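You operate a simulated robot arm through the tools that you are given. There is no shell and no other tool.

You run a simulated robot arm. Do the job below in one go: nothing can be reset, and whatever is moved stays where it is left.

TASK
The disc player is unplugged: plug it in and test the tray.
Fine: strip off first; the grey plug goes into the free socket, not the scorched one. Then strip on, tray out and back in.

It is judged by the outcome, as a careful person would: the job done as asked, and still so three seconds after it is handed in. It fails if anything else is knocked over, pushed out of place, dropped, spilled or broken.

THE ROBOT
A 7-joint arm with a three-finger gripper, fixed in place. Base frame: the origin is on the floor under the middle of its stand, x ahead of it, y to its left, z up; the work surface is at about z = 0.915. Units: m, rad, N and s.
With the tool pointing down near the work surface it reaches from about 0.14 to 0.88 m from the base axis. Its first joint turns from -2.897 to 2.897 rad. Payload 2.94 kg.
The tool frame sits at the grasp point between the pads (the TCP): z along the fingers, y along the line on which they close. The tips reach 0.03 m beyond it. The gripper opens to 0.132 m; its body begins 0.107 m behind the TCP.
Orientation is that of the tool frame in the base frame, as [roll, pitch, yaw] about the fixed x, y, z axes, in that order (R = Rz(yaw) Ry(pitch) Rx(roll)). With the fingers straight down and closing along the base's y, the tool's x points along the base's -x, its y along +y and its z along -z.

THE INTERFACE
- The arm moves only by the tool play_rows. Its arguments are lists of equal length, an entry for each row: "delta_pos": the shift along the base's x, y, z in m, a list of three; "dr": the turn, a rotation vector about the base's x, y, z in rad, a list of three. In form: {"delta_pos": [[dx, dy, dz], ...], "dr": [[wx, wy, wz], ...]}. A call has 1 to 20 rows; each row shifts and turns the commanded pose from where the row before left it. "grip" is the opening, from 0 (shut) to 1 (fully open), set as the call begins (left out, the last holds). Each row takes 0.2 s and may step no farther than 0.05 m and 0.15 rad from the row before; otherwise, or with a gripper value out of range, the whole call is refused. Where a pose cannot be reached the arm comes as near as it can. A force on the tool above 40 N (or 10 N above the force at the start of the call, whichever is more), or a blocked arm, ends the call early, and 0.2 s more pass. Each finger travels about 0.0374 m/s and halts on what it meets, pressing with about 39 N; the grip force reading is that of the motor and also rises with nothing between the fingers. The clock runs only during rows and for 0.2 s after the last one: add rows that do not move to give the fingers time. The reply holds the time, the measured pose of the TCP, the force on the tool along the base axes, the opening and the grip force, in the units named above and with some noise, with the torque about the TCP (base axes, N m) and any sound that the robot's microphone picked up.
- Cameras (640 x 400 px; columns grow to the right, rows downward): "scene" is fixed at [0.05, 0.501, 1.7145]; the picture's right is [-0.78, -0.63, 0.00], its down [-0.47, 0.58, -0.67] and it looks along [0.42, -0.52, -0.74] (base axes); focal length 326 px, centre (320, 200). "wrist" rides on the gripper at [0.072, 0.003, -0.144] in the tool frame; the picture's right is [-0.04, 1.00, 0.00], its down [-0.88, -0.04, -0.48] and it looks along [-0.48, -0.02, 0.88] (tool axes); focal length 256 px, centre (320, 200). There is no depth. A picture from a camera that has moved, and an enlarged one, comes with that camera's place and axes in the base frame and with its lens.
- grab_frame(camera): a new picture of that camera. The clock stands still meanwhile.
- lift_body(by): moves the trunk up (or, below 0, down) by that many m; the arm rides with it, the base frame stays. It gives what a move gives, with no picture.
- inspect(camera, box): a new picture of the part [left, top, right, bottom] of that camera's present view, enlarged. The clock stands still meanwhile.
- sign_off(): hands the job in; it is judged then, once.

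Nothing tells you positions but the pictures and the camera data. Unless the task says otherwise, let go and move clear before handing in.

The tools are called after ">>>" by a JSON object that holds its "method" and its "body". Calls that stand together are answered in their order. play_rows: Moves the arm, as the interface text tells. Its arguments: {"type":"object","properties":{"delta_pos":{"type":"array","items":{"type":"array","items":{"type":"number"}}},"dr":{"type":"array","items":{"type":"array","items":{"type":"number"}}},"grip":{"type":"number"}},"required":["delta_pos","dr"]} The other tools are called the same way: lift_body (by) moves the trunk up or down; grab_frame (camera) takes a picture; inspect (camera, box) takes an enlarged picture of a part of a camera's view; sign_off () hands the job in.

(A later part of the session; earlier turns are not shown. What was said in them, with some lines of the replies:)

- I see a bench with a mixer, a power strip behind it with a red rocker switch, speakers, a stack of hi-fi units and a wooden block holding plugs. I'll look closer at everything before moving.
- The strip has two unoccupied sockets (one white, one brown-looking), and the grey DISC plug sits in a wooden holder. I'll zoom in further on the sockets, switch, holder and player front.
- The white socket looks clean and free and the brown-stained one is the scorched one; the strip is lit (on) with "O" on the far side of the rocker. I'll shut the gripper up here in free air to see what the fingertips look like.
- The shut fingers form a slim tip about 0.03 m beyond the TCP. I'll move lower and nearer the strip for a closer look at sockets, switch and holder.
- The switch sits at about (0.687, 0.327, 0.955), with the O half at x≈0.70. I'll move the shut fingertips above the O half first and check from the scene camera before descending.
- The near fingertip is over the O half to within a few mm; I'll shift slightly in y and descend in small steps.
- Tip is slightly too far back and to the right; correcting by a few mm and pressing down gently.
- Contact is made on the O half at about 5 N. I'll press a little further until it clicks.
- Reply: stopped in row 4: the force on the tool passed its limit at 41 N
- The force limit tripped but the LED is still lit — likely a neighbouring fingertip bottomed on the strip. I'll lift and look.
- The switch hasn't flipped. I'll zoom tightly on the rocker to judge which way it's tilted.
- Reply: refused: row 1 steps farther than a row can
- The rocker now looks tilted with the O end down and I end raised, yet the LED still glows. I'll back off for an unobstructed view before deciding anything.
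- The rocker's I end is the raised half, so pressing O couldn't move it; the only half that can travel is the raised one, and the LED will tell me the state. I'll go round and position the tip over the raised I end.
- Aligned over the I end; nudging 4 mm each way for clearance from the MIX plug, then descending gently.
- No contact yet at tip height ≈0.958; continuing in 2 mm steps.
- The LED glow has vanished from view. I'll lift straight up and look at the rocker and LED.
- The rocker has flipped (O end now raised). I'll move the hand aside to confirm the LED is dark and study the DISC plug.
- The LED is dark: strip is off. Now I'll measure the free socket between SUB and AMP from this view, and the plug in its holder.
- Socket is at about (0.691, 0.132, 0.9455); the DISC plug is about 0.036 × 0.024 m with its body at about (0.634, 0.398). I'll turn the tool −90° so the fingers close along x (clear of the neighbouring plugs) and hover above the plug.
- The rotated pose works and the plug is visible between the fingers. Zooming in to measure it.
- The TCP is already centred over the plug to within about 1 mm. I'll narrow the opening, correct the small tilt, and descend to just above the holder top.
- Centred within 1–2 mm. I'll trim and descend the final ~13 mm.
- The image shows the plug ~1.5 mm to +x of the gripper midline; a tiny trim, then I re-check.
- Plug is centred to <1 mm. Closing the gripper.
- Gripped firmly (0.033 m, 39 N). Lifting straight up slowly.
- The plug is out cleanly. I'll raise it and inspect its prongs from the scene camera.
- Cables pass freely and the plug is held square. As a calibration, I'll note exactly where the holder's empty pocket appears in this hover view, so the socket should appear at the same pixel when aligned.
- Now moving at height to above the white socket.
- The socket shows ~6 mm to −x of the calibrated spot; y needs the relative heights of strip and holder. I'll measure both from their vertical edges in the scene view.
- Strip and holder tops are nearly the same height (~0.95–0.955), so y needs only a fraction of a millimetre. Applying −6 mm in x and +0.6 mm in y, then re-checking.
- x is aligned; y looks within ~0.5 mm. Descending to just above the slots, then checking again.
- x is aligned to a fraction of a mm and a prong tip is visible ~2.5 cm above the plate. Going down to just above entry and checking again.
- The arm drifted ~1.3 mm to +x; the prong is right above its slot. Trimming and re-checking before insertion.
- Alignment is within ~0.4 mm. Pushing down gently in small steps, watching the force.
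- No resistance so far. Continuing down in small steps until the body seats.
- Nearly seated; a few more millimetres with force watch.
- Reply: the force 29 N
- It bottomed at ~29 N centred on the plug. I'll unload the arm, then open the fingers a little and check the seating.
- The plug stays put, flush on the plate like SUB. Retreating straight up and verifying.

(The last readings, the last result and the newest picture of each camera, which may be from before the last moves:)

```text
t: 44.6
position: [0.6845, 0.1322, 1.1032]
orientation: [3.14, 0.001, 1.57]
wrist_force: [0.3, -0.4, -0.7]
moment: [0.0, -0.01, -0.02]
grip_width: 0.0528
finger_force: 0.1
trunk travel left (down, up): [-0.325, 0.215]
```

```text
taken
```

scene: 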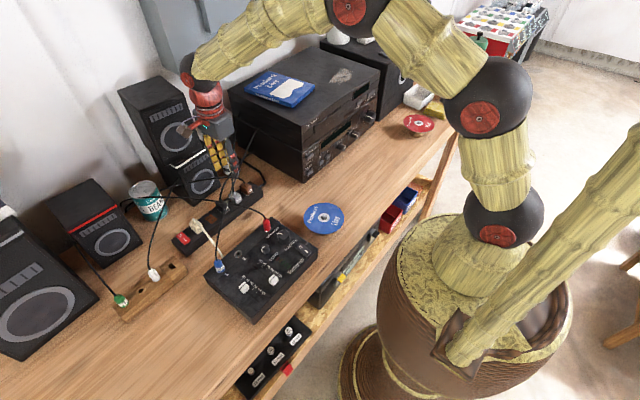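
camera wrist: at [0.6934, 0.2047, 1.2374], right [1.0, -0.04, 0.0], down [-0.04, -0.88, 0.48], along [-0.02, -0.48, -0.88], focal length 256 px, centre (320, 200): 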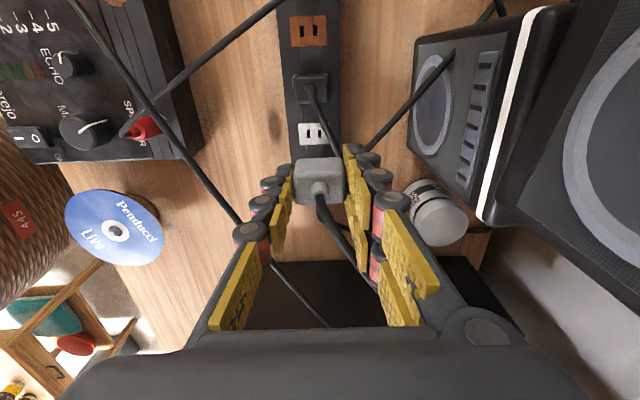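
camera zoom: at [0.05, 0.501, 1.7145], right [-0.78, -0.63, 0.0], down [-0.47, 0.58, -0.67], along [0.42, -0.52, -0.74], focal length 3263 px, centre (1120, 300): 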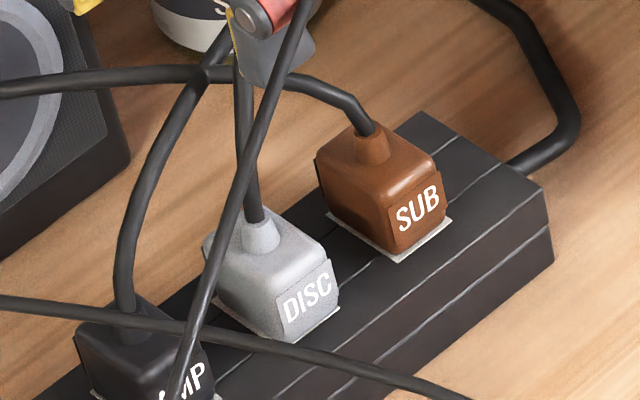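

DISC is fully seated in the clean white socket, matching SUB. Now I'll shut the fingers and move above the rocker's raised O end to switch the strip back on.

>>> {"method": "play_rows", "body": {"delta_pos": [[0.0041, 0.0388, 0], [0.0041, 0.0388, 0], [0.0041, 0.0388, 0], [0.0041, 0.0388, 0], [0.0041, 0.0388, 0], [0, 0, -0.03], [0, 0, -0.03], [0, 0, -0.01], [0, 0, 0], [0, 0, 0]], "dr": [[0, 0, 0], [0, 0, 0], [0, 0, 0], [0, 0, 0], [0, 0, 0], [0, 0, 0], [0, 0, 0], [0, 0, 0], [0, 0, 0], [0, 0, 0]], "grip": 0}}

>>> {"method": "inspect", "body": {"camera": "wrist", "box": [260, 90, 380, 210]}}

>>> {"method": "inspect", "body": {"camera": "scene", "box": [165, 205, 225, 255]}}

```text
t: 46.8
position: [0.7064, 0.3284, 1.0321]
orientation: [3.141, 0.001, 1.571]
wrist_force: [-0.7, 0.4, 0.2]
moment: [-0.01, -0.03, 0.02]
grip_width: 0.0
finger_force: 28.7
trunk travel left (down, up): [-0.325, 0.215]
```

```text
3.33 times, centred on (320, 150) of wrist
camera zoom: at [0.7092, 0.3997, 1.1756], right [1.0, -0.04, 0.0], down [-0.04, -0.88, 0.48], along [-0.02, -0.48, -0.88], focal length 853 px, centre (320, 367)
```

zoom: 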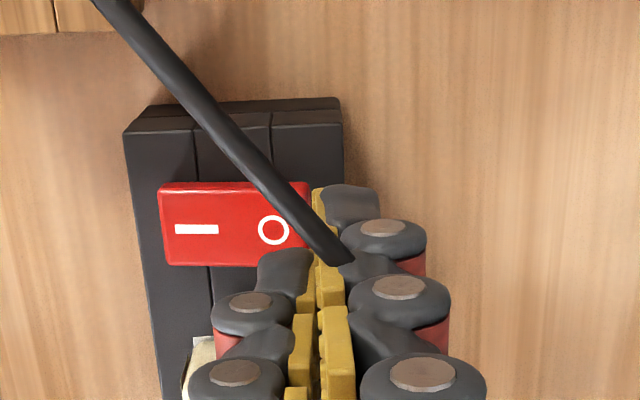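

```text
8.00 times, centred on (195, 230) of scene
camera zoom: at [0.05, 0.501, 1.7145], right [-0.78, -0.63, 0.0], down [-0.47, 0.58, -0.67], along [0.42, -0.52, -0.74], focal length 2611 px, centre (1320, -40)
```

zoom: 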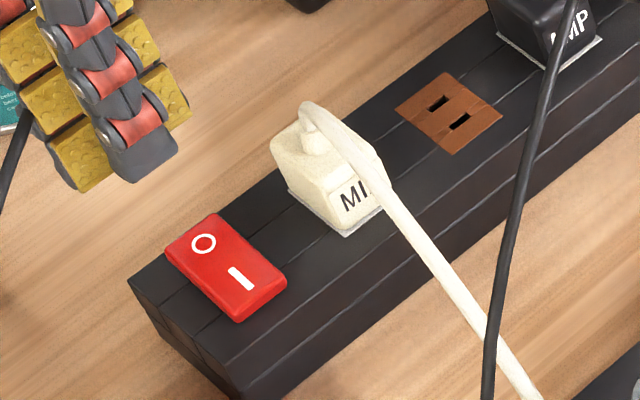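

The single fingertip lies over the O end (x≈0.693–0.705). Pressing down gently.

>>> {"method": "play_rows", "body": {"delta_pos": [[0, -0.002, -0.018], [0, 0, -0.016], [0, 0, -0.003], [0, 0, -0.003], [0, 0, -0.002], [0, 0, 0]], "dr": [[0, 0, 0], [0, 0, 0], [0, 0, 0], [0, 0, 0], [0, 0, 0], [0, 0, 0]]}}

>>> {"method": "inspect", "body": {"camera": "scene", "box": [165, 205, 225, 255]}}

>>> {"method": "inspect", "body": {"camera": "wrist", "box": [260, 90, 380, 210]}}

```text
t: 48.2
position: [0.7057, 0.3259, 0.9905]
orientation: [3.137, 0.001, 1.57]
wrist_force: [0.7, 0.2, -0.1]
moment: [0.02, -0.04, 0.02]
grip_width: 0.0
finger_force: 29.0
trunk travel left (down, up): [-0.325, 0.215]
```

```text
8.00 times, centred on (195, 230) of scene
camera zoom: at [0.05, 0.501, 1.7145], right [-0.78, -0.63, 0.0], down [-0.47, 0.58, -0.67], along [0.42, -0.52, -0.74], focal length 2611 px, centre (1320, -40)
```

zoom: 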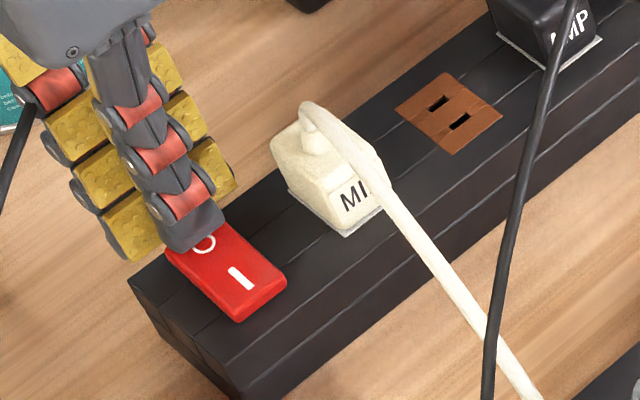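

```text
3.33 times, centred on (320, 150) of wrist
camera zoom: at [0.7074, 0.3975, 1.134], right [1.0, -0.04, 0.0], down [-0.04, -0.88, 0.48], along [-0.02, -0.48, -0.88], focal length 853 px, centre (320, 367)
```

zoom: 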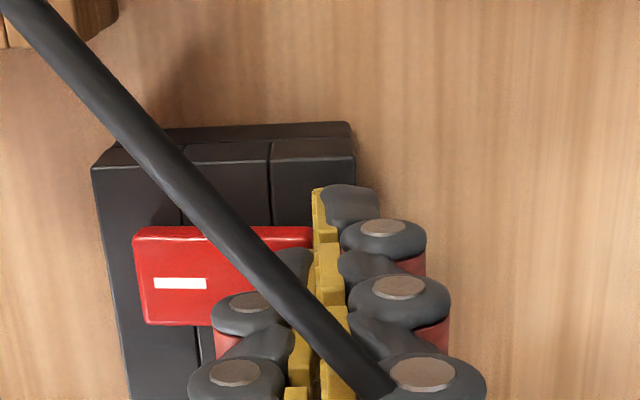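

>>> {"method": "play_rows", "body": {"delta_pos": [[0, 0, -0.002], [0, 0, -0.002], [0, 0, -0.001], [0, 0, 0]], "dr": [[0, 0, 0], [0, 0, 0], [0, 0, 0], [0, 0, 0]]}}

>>> {"method": "inspect", "body": {"camera": "scene", "box": [165, 205, 225, 255]}}

```text
t: 49.2
position: [0.7043, 0.3251, 0.986]
orientation: [3.138, 0.0, 1.571]
wrist_force: [-1.2, -2.2, 10.0]
moment: [-0.07, 0.1, 0.05]
grip_width: 0.0
finger_force: 28.1
trunk travel left (down, up): [-0.325, 0.215]
```

```text
8.00 times, centred on (195, 230) of scene
camera zoom: at [0.05, 0.501, 1.7145], right [-0.78, -0.63, 0.0], down [-0.47, 0.58, -0.67], along [0.42, -0.52, -0.74], focal length 2611 px, centre (1320, -40)
```

zoom: 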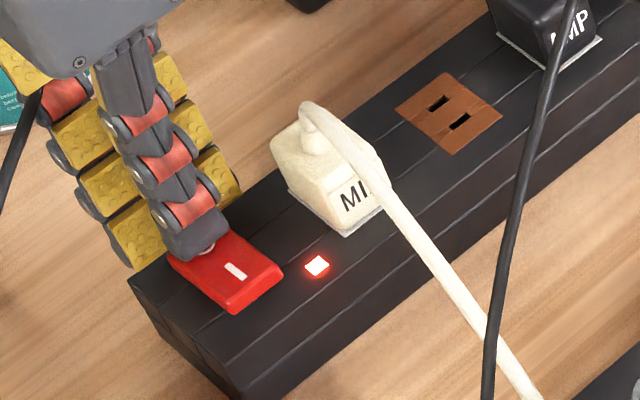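

The LED is lit again: strip on. Lifting clear and looking at the overall scene and the player.

>>> {"method": "play_rows", "body": {"delta_pos": [[0, 0, 0.01], [0, 0, 0.03], [0, 0, 0.04], [0, 0, 0.04], [0, 0, 0.03], [0, 0, 0]], "dr": [[0, 0, 0], [0, 0, 0], [0, 0, 0], [0, 0, 0], [0, 0, 0], [0, 0, 0]]}}

>>> {"method": "grab_frame", "body": {"camera": "scene"}}

>>> {"method": "inspect", "body": {"camera": "scene", "box": [290, 60, 400, 180]}}

>>> {"method": "inspect", "body": {"camera": "scene", "box": [165, 165, 275, 255]}}

```text
t: 50.6
position: [0.7075, 0.3272, 1.1366]
orientation: [3.139, 0.0, 1.572]
wrist_force: [-0.4, 0.2, 0.0]
moment: [0.01, 0.02, 0.01]
grip_width: 0.0
finger_force: 28.2
trunk travel left (down, up): [-0.325, 0.215]
```

```text
taken
```

scene: 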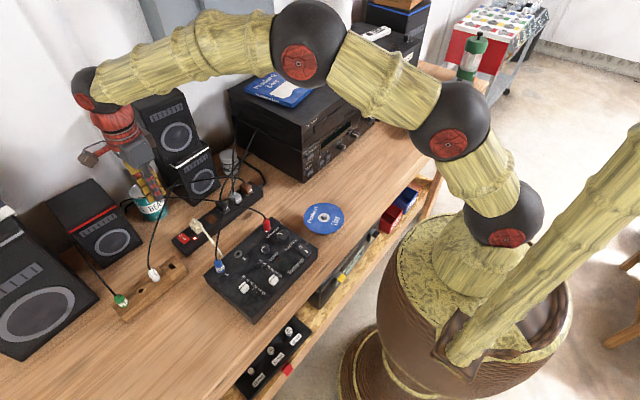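

```text
3.33 times, centred on (345, 120) of scene
camera zoom: at [0.05, 0.501, 1.7145], right [-0.78, -0.63, 0.0], down [-0.47, 0.58, -0.67], along [0.42, -0.52, -0.74], focal length 1088 px, centre (237, 467)
```

zoom: 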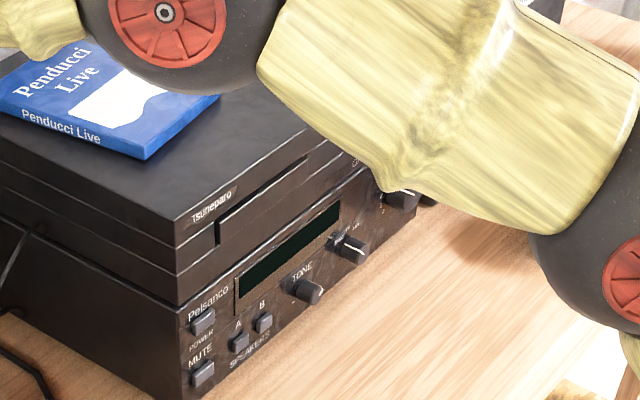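

```text
4.44 times, centred on (220, 210) of scene
camera zoom: at [0.05, 0.501, 1.7145], right [-0.78, -0.63, 0.0], down [-0.47, 0.58, -0.67], along [0.42, -0.52, -0.74], focal length 1450 px, centre (764, 156)
```

zoom: 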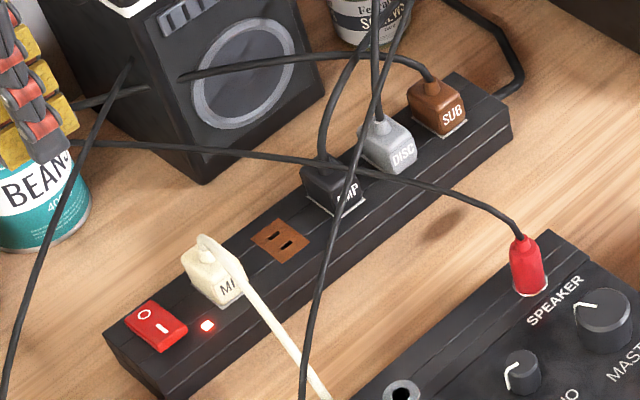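

Everything on the strip looks right (LED lit, DISC between SUB and AMP). Next I'll bring the arm around to the player's side at a safe height, turning the tool back so the wrist camera faces forward.

>>> {"method": "play_rows", "body": {"delta_pos": [[-0.043, -0.015, 0.012], [-0.043, -0.015, 0.012], [-0.043, -0.015, 0.012], [-0.043, -0.015, 0.012], [-0.043, -0.015, 0.012], [-0.043, -0.015, 0.012], [0, -0.045, 0], [0, -0.045, 0], [0, -0.045, 0], [0, -0.045, 0], [0, -0.045, 0], [0, -0.045, 0], [0, -0.045, 0], [0, -0.045, 0], [0, -0.045, 0], [0, -0.045, 0], [0, -0.045, 0], [0, -0.045, 0], [0, 0, 0]], "dr": [[0, 0, 0.1428], [0, 0, 0.1428], [0, 0, 0.1428], [0, 0, 0.1428], [0, 0, 0.1428], [0, 0, 0.1428], [0, 0, 0.1428], [0, 0, 0.1428], [0, 0, 0.1428], [0, 0, 0.1428], [0, 0, 0.1428], [0, 0, 0], [0, 0, 0], [0, 0, 0], [0, 0, 0], [0, 0, 0], [0, 0, 0], [0, 0, 0], [0, 0, 0]]}}

>>> {"method": "grab_frame", "body": {"camera": "wrist"}}

>>> {"method": "grab_frame", "body": {"camera": "scene"}}

```text
t: 54.6
position: [0.4467, -0.3037, 1.2089]
orientation: [3.14, 0.002, -3.14]
wrist_force: [-0.1, 1.1, -0.2]
moment: [-0.05, 0.03, -0.01]
grip_width: 0.0
finger_force: 29.1
trunk travel left (down, up): [-0.325, 0.215]
```

```text
taken
camera wrist: at [0.374, -0.3019, 1.352], right [0.04, 1.0, 0.0], down [0.88, -0.04, 0.48], along [0.48, -0.02, -0.88], focal length 256 px, centre (320, 200)
```

wrist: 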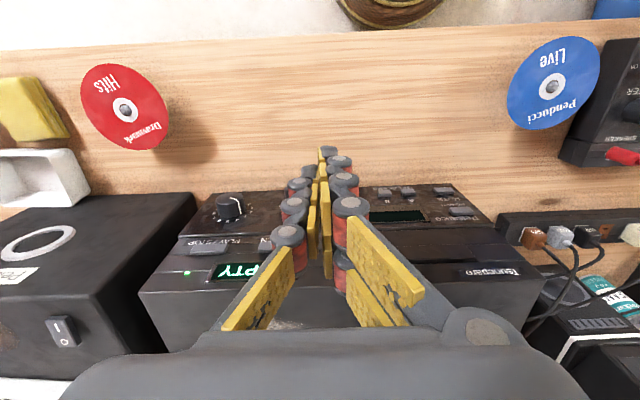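

```text
taken
```

scene: 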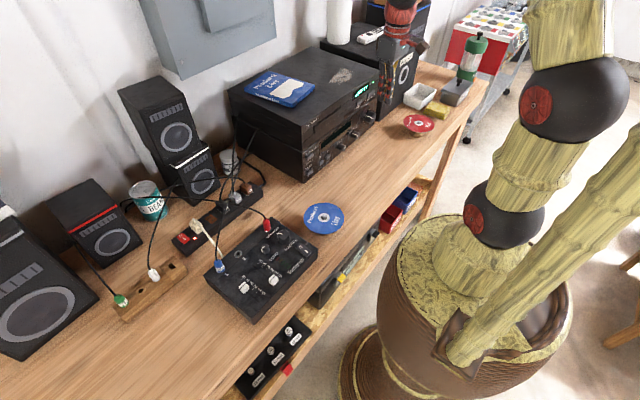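

The player's display now lights up ("EMPTY"), so it has power. Zooming in on its front controls.

>>> {"method": "inspect", "body": {"camera": "wrist", "box": [140, 180, 340, 320]}}

>>> {"method": "inspect", "body": {"camera": "scene", "box": [300, 60, 400, 180]}}

>>> {"method": "inspect", "body": {"camera": "scene", "box": [345, 70, 385, 120]}}

```text
2.86 times, centred on (240, 250) of wrist
camera zoom: at [0.374, -0.3019, 1.352], right [0.04, 1.0, 0.0], down [0.88, -0.04, 0.48], along [0.48, -0.02, -0.88], focal length 731 px, centre (549, 57)
```

zoom: 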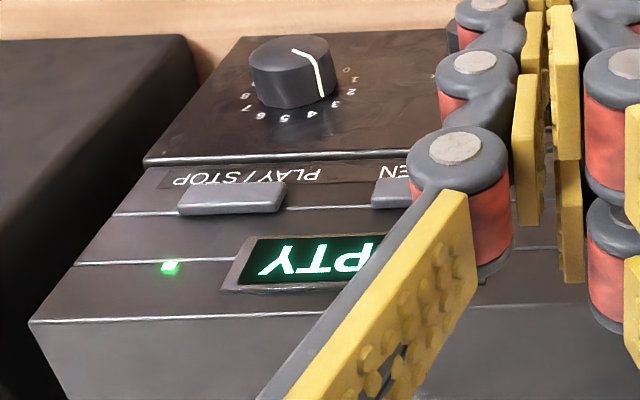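

```text
3.33 times, centred on (350, 120) of scene
camera zoom: at [0.05, 0.501, 1.7145], right [-0.78, -0.63, 0.0], down [-0.47, 0.58, -0.67], along [0.42, -0.52, -0.74], focal length 1088 px, centre (220, 467)
```

zoom: 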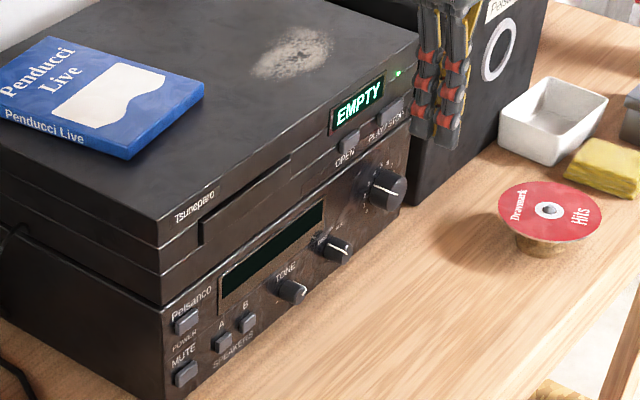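

```text
8.00 times, centred on (365, 95) of scene
camera zoom: at [0.05, 0.501, 1.7145], right [-0.78, -0.63, 0.0], down [-0.47, 0.58, -0.67], along [0.42, -0.52, -0.74], focal length 2611 px, centre (-40, 1040)
```

zoom: 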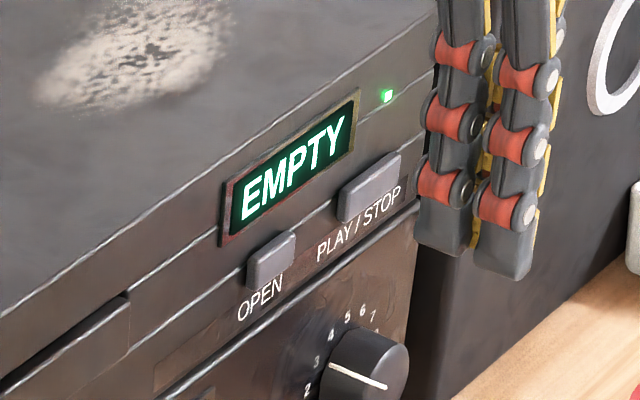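

OPEN button is at about (0.581, −0.371, 1.098); the tray spans y≈−0.14 to −0.27, so a hand at y≈−0.38 stays out of its way. I'll tilt the shut fingers forward ~26° and pre-position in front of the OPEN button.

>>> {"method": "play_rows", "body": {"delta_pos": [[0, -0.02, 0], [0, -0.02, 0], [0, -0.02, 0], [0.0133, -0.0133, -0.0238], [0.0133, 0, -0.0238], [0.0133, 0, -0.0238], [0.0133, 0, -0.0238], [0, 0, 0], [0, 0, 0]], "dr": [[0, -0.15, 0], [0, -0.15, 0], [0, -0.15, 0], [0, 0, 0], [0, 0, 0], [0, 0, 0], [0, 0, 0], [0, 0, 0], [0, 0, 0]]}}

>>> {"method": "grab_frame", "body": {"camera": "wrist"}}

>>> {"method": "inspect", "body": {"camera": "scene", "box": [335, 60, 405, 130]}}

```text
t: 56.6
position: [0.4997, -0.3787, 1.1131]
orientation: [3.138, 0.451, -3.141]
wrist_force: [-0.2, 0.0, 0.0]
moment: [0.0, -0.02, 0.01]
grip_width: 0.0
finger_force: 28.5
trunk travel left (down, up): [-0.325, 0.215]
```

```text
taken
camera wrist: at [0.3723, -0.3765, 1.2116], right [0.04, 1.0, 0.02], down [0.58, -0.04, 0.81], along [0.81, -0.02, -0.58], focal length 256 px, centre (320, 200)
```

wrist: 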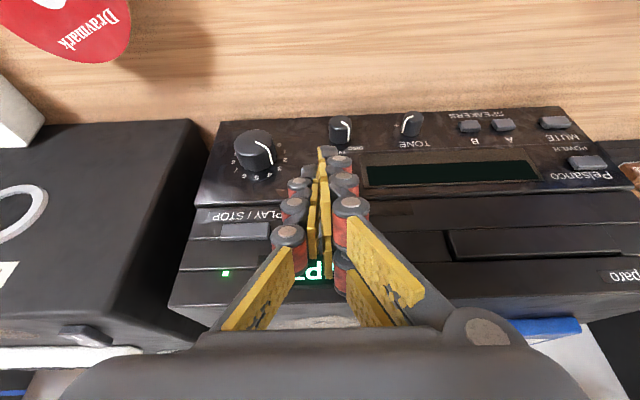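

```text
5.71 times, centred on (370, 95) of scene
camera zoom: at [0.05, 0.501, 1.7145], right [-0.78, -0.63, 0.0], down [-0.47, 0.58, -0.67], along [0.42, -0.52, -0.74], focal length 1865 px, centre (34, 800)
```

zoom: 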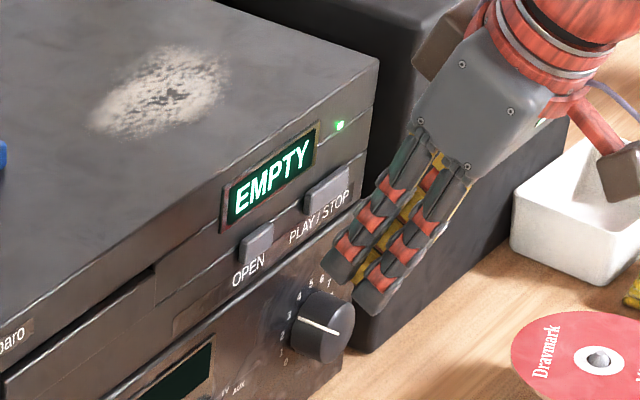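

Projected tip path meets the centre of the OPEN button. Approaching to just short of it.

>>> {"method": "play_rows", "body": {"delta_pos": [[0.015, 0, 0], [0.012, 0, 0], [0.008, 0, 0], [0, 0, 0], [0, 0, 0]], "dr": [[0, 0, 0], [0, 0, 0], [0, 0, 0], [0, 0, 0], [0, 0, 0]]}}

>>> {"method": "inspect", "body": {"camera": "scene", "box": [345, 70, 395, 120]}}

>>> {"method": "inspect", "body": {"camera": "wrist", "box": [230, 130, 420, 270]}}

```text
t: 57.8
position: [0.5355, -0.3782, 1.1129]
orientation: [3.137, 0.452, 3.142]
wrist_force: [-1.1, 0.6, 0.0]
moment: [-0.04, 0.0, 0.04]
grip_width: 0.0
finger_force: 29.3
trunk travel left (down, up): [-0.325, 0.215]
```

```text
8.00 times, centred on (370, 95) of scene
camera zoom: at [0.05, 0.501, 1.7145], right [-0.78, -0.63, 0.0], down [-0.47, 0.58, -0.67], along [0.42, -0.52, -0.74], focal length 2611 px, centre (-80, 1040)
```

zoom: 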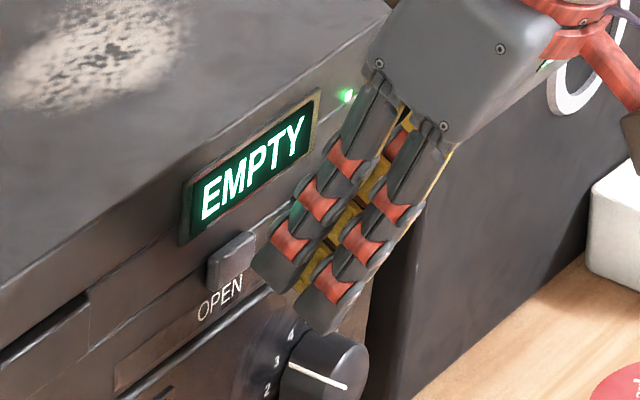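

```text
2.86 times, centred on (325, 200) of wrist
camera zoom: at [0.4074, -0.3761, 1.2104], right [0.04, 1.0, 0.02], down [0.58, -0.04, 0.81], along [0.81, -0.02, -0.58], focal length 731 px, centre (306, 200)
```

zoom: 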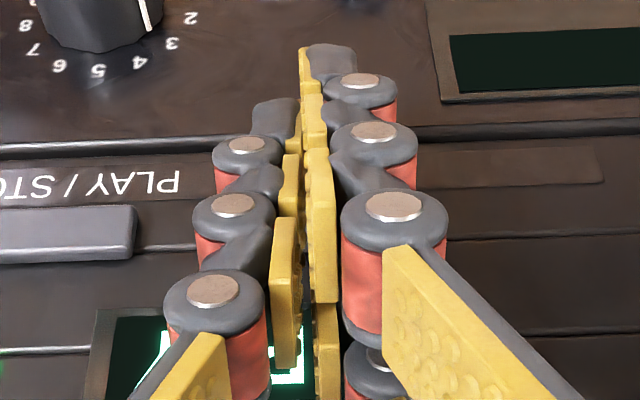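

Fingertip is ~9 mm from the button face, on line with its centre. Pressing in slowly.

>>> {"method": "play_rows", "body": {"delta_pos": [[0.003, 0, 0], [0.003, 0, 0], [0.002, 0, 0], [0.002, 0, 0], [0, 0, 0]], "dr": [[0, 0, 0], [0, 0, 0], [0, 0, 0], [0, 0, 0], [0, 0, 0]]}}

>>> {"method": "inspect", "body": {"camera": "scene", "box": [315, 70, 395, 140]}}

```text
t: 59.0
position: [0.5453, -0.3789, 1.1116]
orientation: [3.138, 0.45, 3.141]
wrist_force: [-0.5, -0.2, 0.2]
moment: [-0.01, 0.02, -0.02]
grip_width: 0.0001
finger_force: 28.2
trunk travel left (down, up): [-0.325, 0.215]
```

```text
5.71 times, centred on (355, 105) of scene
camera zoom: at [0.05, 0.501, 1.7145], right [-0.78, -0.63, 0.0], down [-0.47, 0.58, -0.67], along [0.42, -0.52, -0.74], focal length 1865 px, centre (120, 743)
```

zoom: 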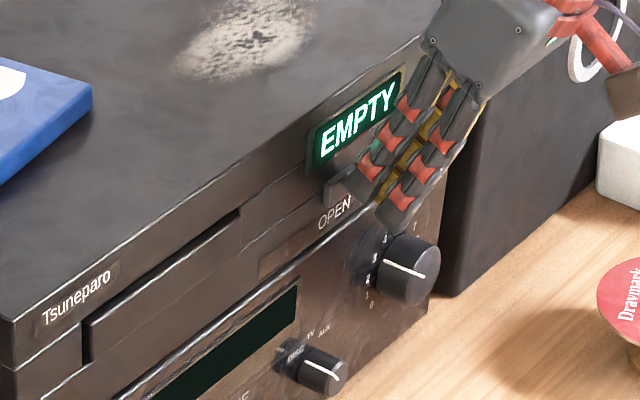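

>>> {"method": "play_rows", "body": {"delta_pos": [[0.002, 0, 0], [0.002, 0, 0], [0.002, 0, 0], [0, 0, 0]], "dr": [[0, 0, 0], [0, 0, 0], [0, 0, 0], [0, 0, 0]]}}

>>> {"method": "inspect", "body": {"camera": "scene", "box": [315, 70, 395, 140]}}

```text
t: 60.0
position: [0.5499, -0.3787, 1.112]
orientation: [3.138, 0.449, -3.141]
wrist_force: [-11.1, 1.6, 1.0]
moment: [0.01, 0.13, 0.13]
grip_width: 0.0
finger_force: 28.4
trunk travel left (down, up): [-0.325, 0.215]
heard: click
```

```text
5.71 times, centred on (355, 105) of scene
camera zoom: at [0.05, 0.501, 1.7145], right [-0.78, -0.63, 0.0], down [-0.47, 0.58, -0.67], along [0.42, -0.52, -0.74], focal length 1865 px, centre (120, 743)
```

zoom: 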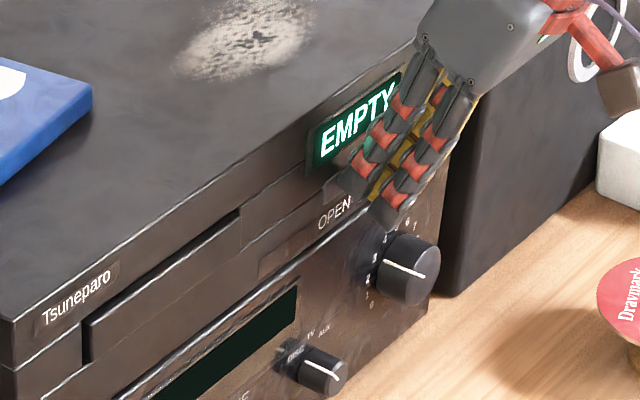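

A click was heard. Backing straight off and watching for the tray.

>>> {"method": "play_rows", "body": {"delta_pos": [[-0.01, 0, 0], [-0.02, 0, 0], [-0.02, -0.01, 0], [-0.02, -0.02, 0], [0, 0, 0]], "dr": [[0, 0, 0], [0, 0, 0], [0, 0, 0], [0, 0, 0], [0, 0, 0]]}}

>>> {"method": "grab_frame", "body": {"camera": "scene"}}

>>> {"method": "inspect", "body": {"camera": "scene", "box": [290, 50, 410, 180]}}

```text
t: 61.2
position: [0.4798, -0.4083, 1.1113]
orientation: [3.139, 0.45, -3.141]
wrist_force: [0.5, 0.5, 0.2]
moment: [0.0, 0.0, 0.02]
grip_width: 0.0
finger_force: 28.9
trunk travel left (down, up): [-0.325, 0.215]
```

```text
taken
```

scene: 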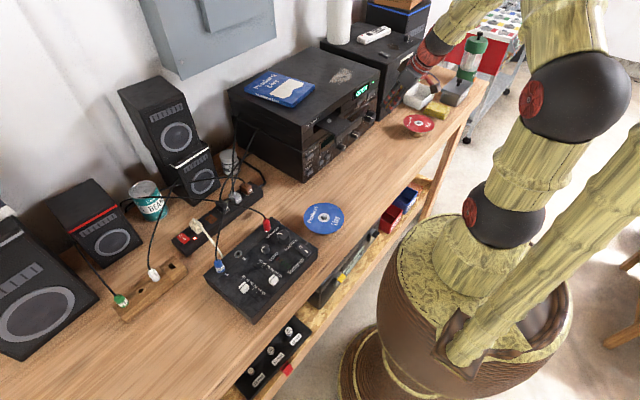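

```text
3.08 times, centred on (350, 115) of scene
camera zoom: at [0.05, 0.501, 1.7145], right [-0.78, -0.63, 0.0], down [-0.47, 0.58, -0.67], along [0.42, -0.52, -0.74], focal length 1004 px, centre (228, 462)
```

zoom: 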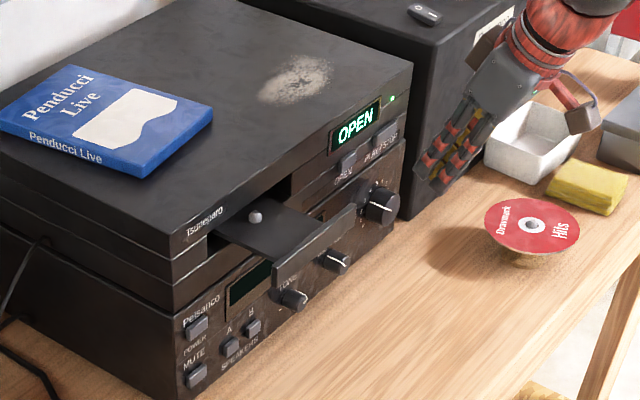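

The tray is coming out and the display reads OPEN. I'll wait for it to extend fully.

>>> {"method": "play_rows", "body": {"delta_pos": [[0, 0, 0], [0, 0, 0], [0, 0, 0], [0, 0, 0], [0, 0, 0], [0, 0, 0], [0, 0, 0], [0, 0, 0], [0, 0, 0], [0, 0, 0]], "dr": [[0, 0, 0], [0, 0, 0], [0, 0, 0], [0, 0, 0], [0, 0, 0], [0, 0, 0], [0, 0, 0], [0, 0, 0], [0, 0, 0], [0, 0, 0]]}}

>>> {"method": "inspect", "body": {"camera": "scene", "box": [290, 50, 410, 180]}}

>>> {"method": "grab_frame", "body": {"camera": "wrist"}}

```text
t: 63.4
position: [0.4788, -0.4096, 1.1128]
orientation: [3.138, 0.452, 3.141]
wrist_force: [0.1, -0.5, -0.1]
moment: [0.01, 0.0, -0.01]
grip_width: 0.0002
finger_force: 28.4
trunk travel left (down, up): [-0.325, 0.215]
```

```text
3.08 times, centred on (350, 115) of scene
camera zoom: at [0.05, 0.501, 1.7145], right [-0.78, -0.63, 0.0], down [-0.47, 0.58, -0.67], along [0.42, -0.52, -0.74], focal length 1004 px, centre (228, 462)
```

zoom: 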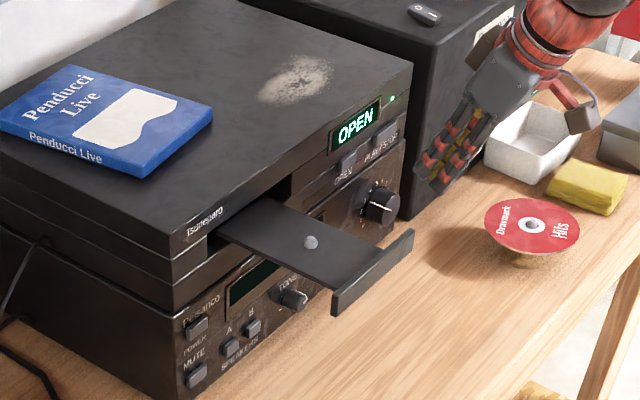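

```text
taken
camera wrist: at [0.3516, -0.4067, 1.2102], right [0.04, 1.0, 0.02], down [0.58, -0.04, 0.81], along [0.81, -0.02, -0.58], focal length 256 px, centre (320, 200)
```

wrist: 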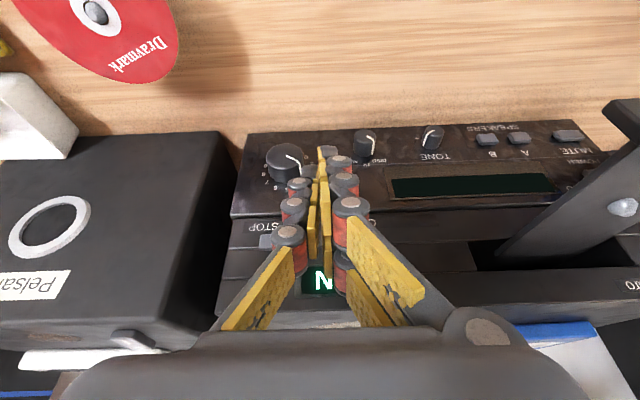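

The tray is out well clear of the hand (its edge is at y≈−0.27). I'll return along the same path to just short of the OPEN button.

>>> {"method": "play_rows", "body": {"delta_pos": [[0, 0, 0], [0.02, 0.02, 0], [0.02, 0.01, 0], [0.018, 0, 0], [0, 0, 0], [0, 0, 0]], "dr": [[0, 0, 0], [0, 0, 0], [0, 0, 0], [0, 0, 0], [0, 0, 0], [0, 0, 0]]}}

>>> {"method": "inspect", "body": {"camera": "scene", "box": [290, 50, 410, 180]}}

>>> {"method": "inspect", "body": {"camera": "scene", "box": [345, 70, 395, 120]}}

```text
t: 64.8
position: [0.5394, -0.378, 1.1118]
orientation: [3.138, 0.449, -3.141]
wrist_force: [0.7, 0.0, 0.2]
moment: [0.02, -0.03, 0.03]
grip_width: 0.0003
finger_force: 28.3
trunk travel left (down, up): [-0.325, 0.215]
```

```text
3.08 times, centred on (350, 115) of scene
camera zoom: at [0.05, 0.501, 1.7145], right [-0.78, -0.63, 0.0], down [-0.47, 0.58, -0.67], along [0.42, -0.52, -0.74], focal length 1004 px, centre (228, 462)
```

zoom: 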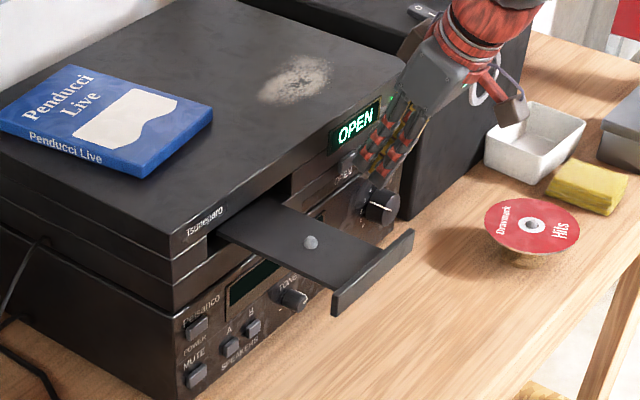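

```text
8.00 times, centred on (370, 95) of scene
camera zoom: at [0.05, 0.501, 1.7145], right [-0.78, -0.63, 0.0], down [-0.47, 0.58, -0.67], along [0.42, -0.52, -0.74], focal length 2611 px, centre (-80, 1040)
```

zoom: 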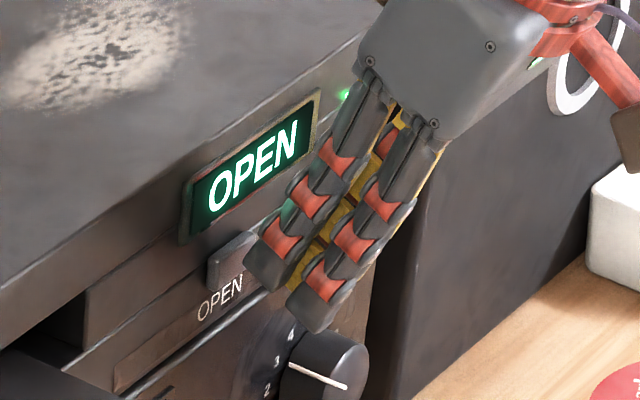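

The tray is fully out and stationary (same as before). Pressing OPEN again to bring it back in.

>>> {"method": "play_rows", "body": {"delta_pos": [[0.004, 0, 0], [0.003, 0, 0], [0.002, 0, 0], [0.002, 0, 0], [0.001, 0, 0], [0, 0, 0]], "dr": [[0, 0, 0], [0, 0, 0], [0, 0, 0], [0, 0, 0], [0, 0, 0], [0, 0, 0]]}}

```text
t: 66.2
position: [0.5511, -0.3784, 1.1114]
orientation: [3.137, 0.451, 3.138]
wrist_force: [-9.8, -2.5, -1.1]
moment: [0.0, 0.15, -0.05]
grip_width: 0.0
finger_force: 29.0
trunk travel left (down, up): [-0.325, 0.215]
heard: click
```

Click heard. Backing off along the same path and letting the tray close.

>>> {"method": "play_rows", "body": {"delta_pos": [[-0.01, 0, 0], [-0.02, 0, 0], [-0.02, -0.01, 0], [-0.02, -0.02, 0], [0, 0, 0], [0, 0, 0], [0, 0, 0], [0, 0, 0], [0, 0, 0], [0, 0, 0], [0, 0, 0], [0, 0, 0], [0, 0, 0], [0, 0, 0]], "dr": [[0, 0, 0], [0, 0, 0], [0, 0, 0], [0, 0, 0], [0, 0, 0], [0, 0, 0], [0, 0, 0], [0, 0, 0], [0, 0, 0], [0, 0, 0], [0, 0, 0], [0, 0, 0], [0, 0, 0], [0, 0, 0]]}}

>>> {"method": "grab_frame", "body": {"camera": "scene"}}

>>> {"method": "inspect", "body": {"camera": "scene", "box": [290, 50, 410, 180]}}

```text
t: 69.2
position: [0.481, -0.4087, 1.1128]
orientation: [3.137, 0.451, 3.141]
wrist_force: [-0.2, -0.3, -0.3]
moment: [-0.01, 0.0, -0.01]
grip_width: 0.0
finger_force: 28.8
trunk travel left (down, up): [-0.325, 0.215]
```

```text
taken
```

scene: 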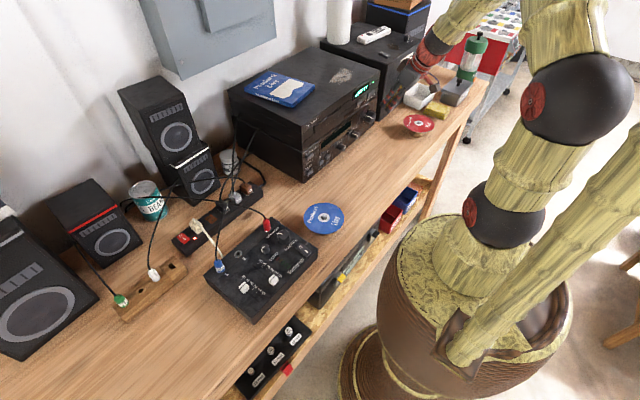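

```text
3.08 times, centred on (350, 115) of scene
camera zoom: at [0.05, 0.501, 1.7145], right [-0.78, -0.63, 0.0], down [-0.47, 0.58, -0.67], along [0.42, -0.52, -0.74], focal length 1004 px, centre (228, 462)
```

zoom: 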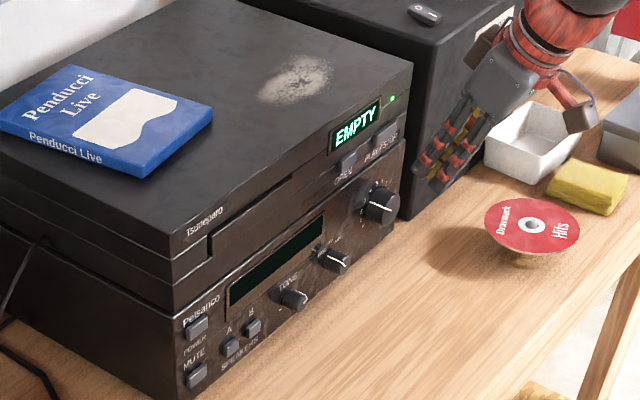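

Tray is back in and the display reads EMPTY. I'll retreat to a clear pose and do a last check of the strip, plug and surroundings.

>>> {"method": "play_rows", "body": {"delta_pos": [[-0.02, 0.01, 0.03], [-0.02, 0.02, 0.03], [-0.02, 0.02, 0.03], [-0.02, 0.02, 0.03], [0, 0, 0], [0, 0, 0]], "dr": [[0, 0, 0], [0, 0.15, 0], [0, 0.15, 0], [0, 0.15, 0], [0, 0, 0], [0, 0, 0]]}}

>>> {"method": "inspect", "body": {"camera": "scene", "box": [165, 165, 275, 255]}}

>>> {"method": "inspect", "body": {"camera": "scene", "box": [100, 170, 340, 330]}}

>>> {"method": "inspect", "body": {"camera": "scene", "box": [220, 20, 490, 200]}}

```text
t: 70.6
position: [0.3983, -0.3426, 1.2345]
orientation: [3.137, 0.0, -3.141]
wrist_force: [-0.8, -1.1, -0.2]
moment: [0.01, 0.0, -0.05]
grip_width: 0.0002
finger_force: 28.4
trunk travel left (down, up): [-0.325, 0.215]
```

```text
4.44 times, centred on (220, 210) of scene
camera zoom: at [0.05, 0.501, 1.7145], right [-0.78, -0.63, 0.0], down [-0.47, 0.58, -0.67], along [0.42, -0.52, -0.74], focal length 1450 px, centre (764, 156)
```

zoom: 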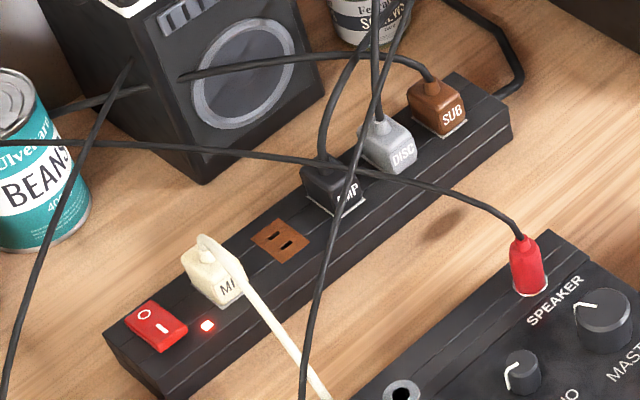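

```text
2.50 times, centred on (220, 250) of scene
camera zoom: at [0.05, 0.501, 1.7145], right [-0.78, -0.63, 0.0], down [-0.47, 0.58, -0.67], along [0.42, -0.52, -0.74], focal length 816 px, centre (570, 75)
```

zoom: 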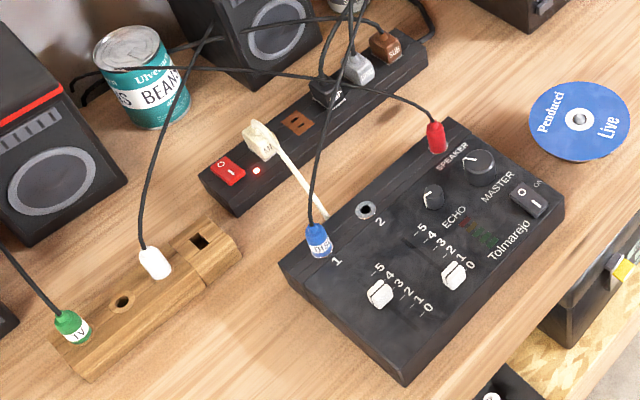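

```text
2.22 times, centred on (355, 110) of scene
camera zoom: at [0.05, 0.501, 1.7145], right [-0.78, -0.63, 0.0], down [-0.47, 0.58, -0.67], along [0.42, -0.52, -0.74], focal length 725 px, centre (242, 400)
```

zoom: 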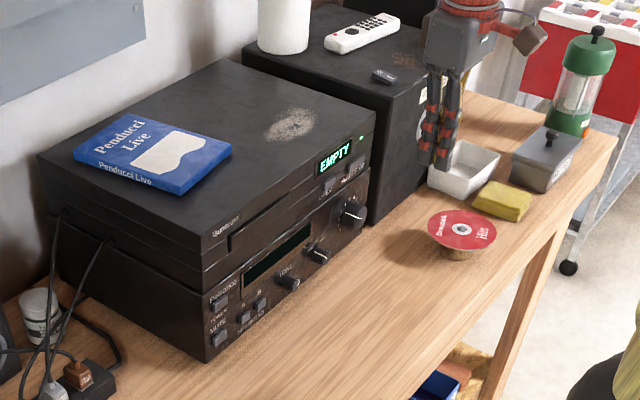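

The grey DISC plug is in the clean white socket, the strip LED is lit, the tray is shut with the player showing EMPTY, and nothing else has moved. The arm is clear, so I'm handing the job in.

>>> {"method": "sign_off", "body": {}}

```text
The job is handed in.
```

The disc player is plugged in and its tray works. I handed the job in with everything in its place and the arm clear.

- **Strip off:** I switched it off before moving the plug, and the strip's light went out. My first press, on the end marked O, did nothing. The light went out when I pressed the end marked I and came back on with the end marked O, so the rocker works the reverse of its markings.
- **Plug:** The grey DISC plug is fully seated in the clean white socket between SUB and AMP. The scorched brown socket is still empty.
- **Strip on:** The strip's light is lit and the player's display came on, reading EMPTY.
- **Tray:** I pressed OPEN and the tray came all the way out. I pressed it again and the tray went back in, and the display returned to EMPTY.

In the last pictures, nothing else on the bench looked moved or knocked over.
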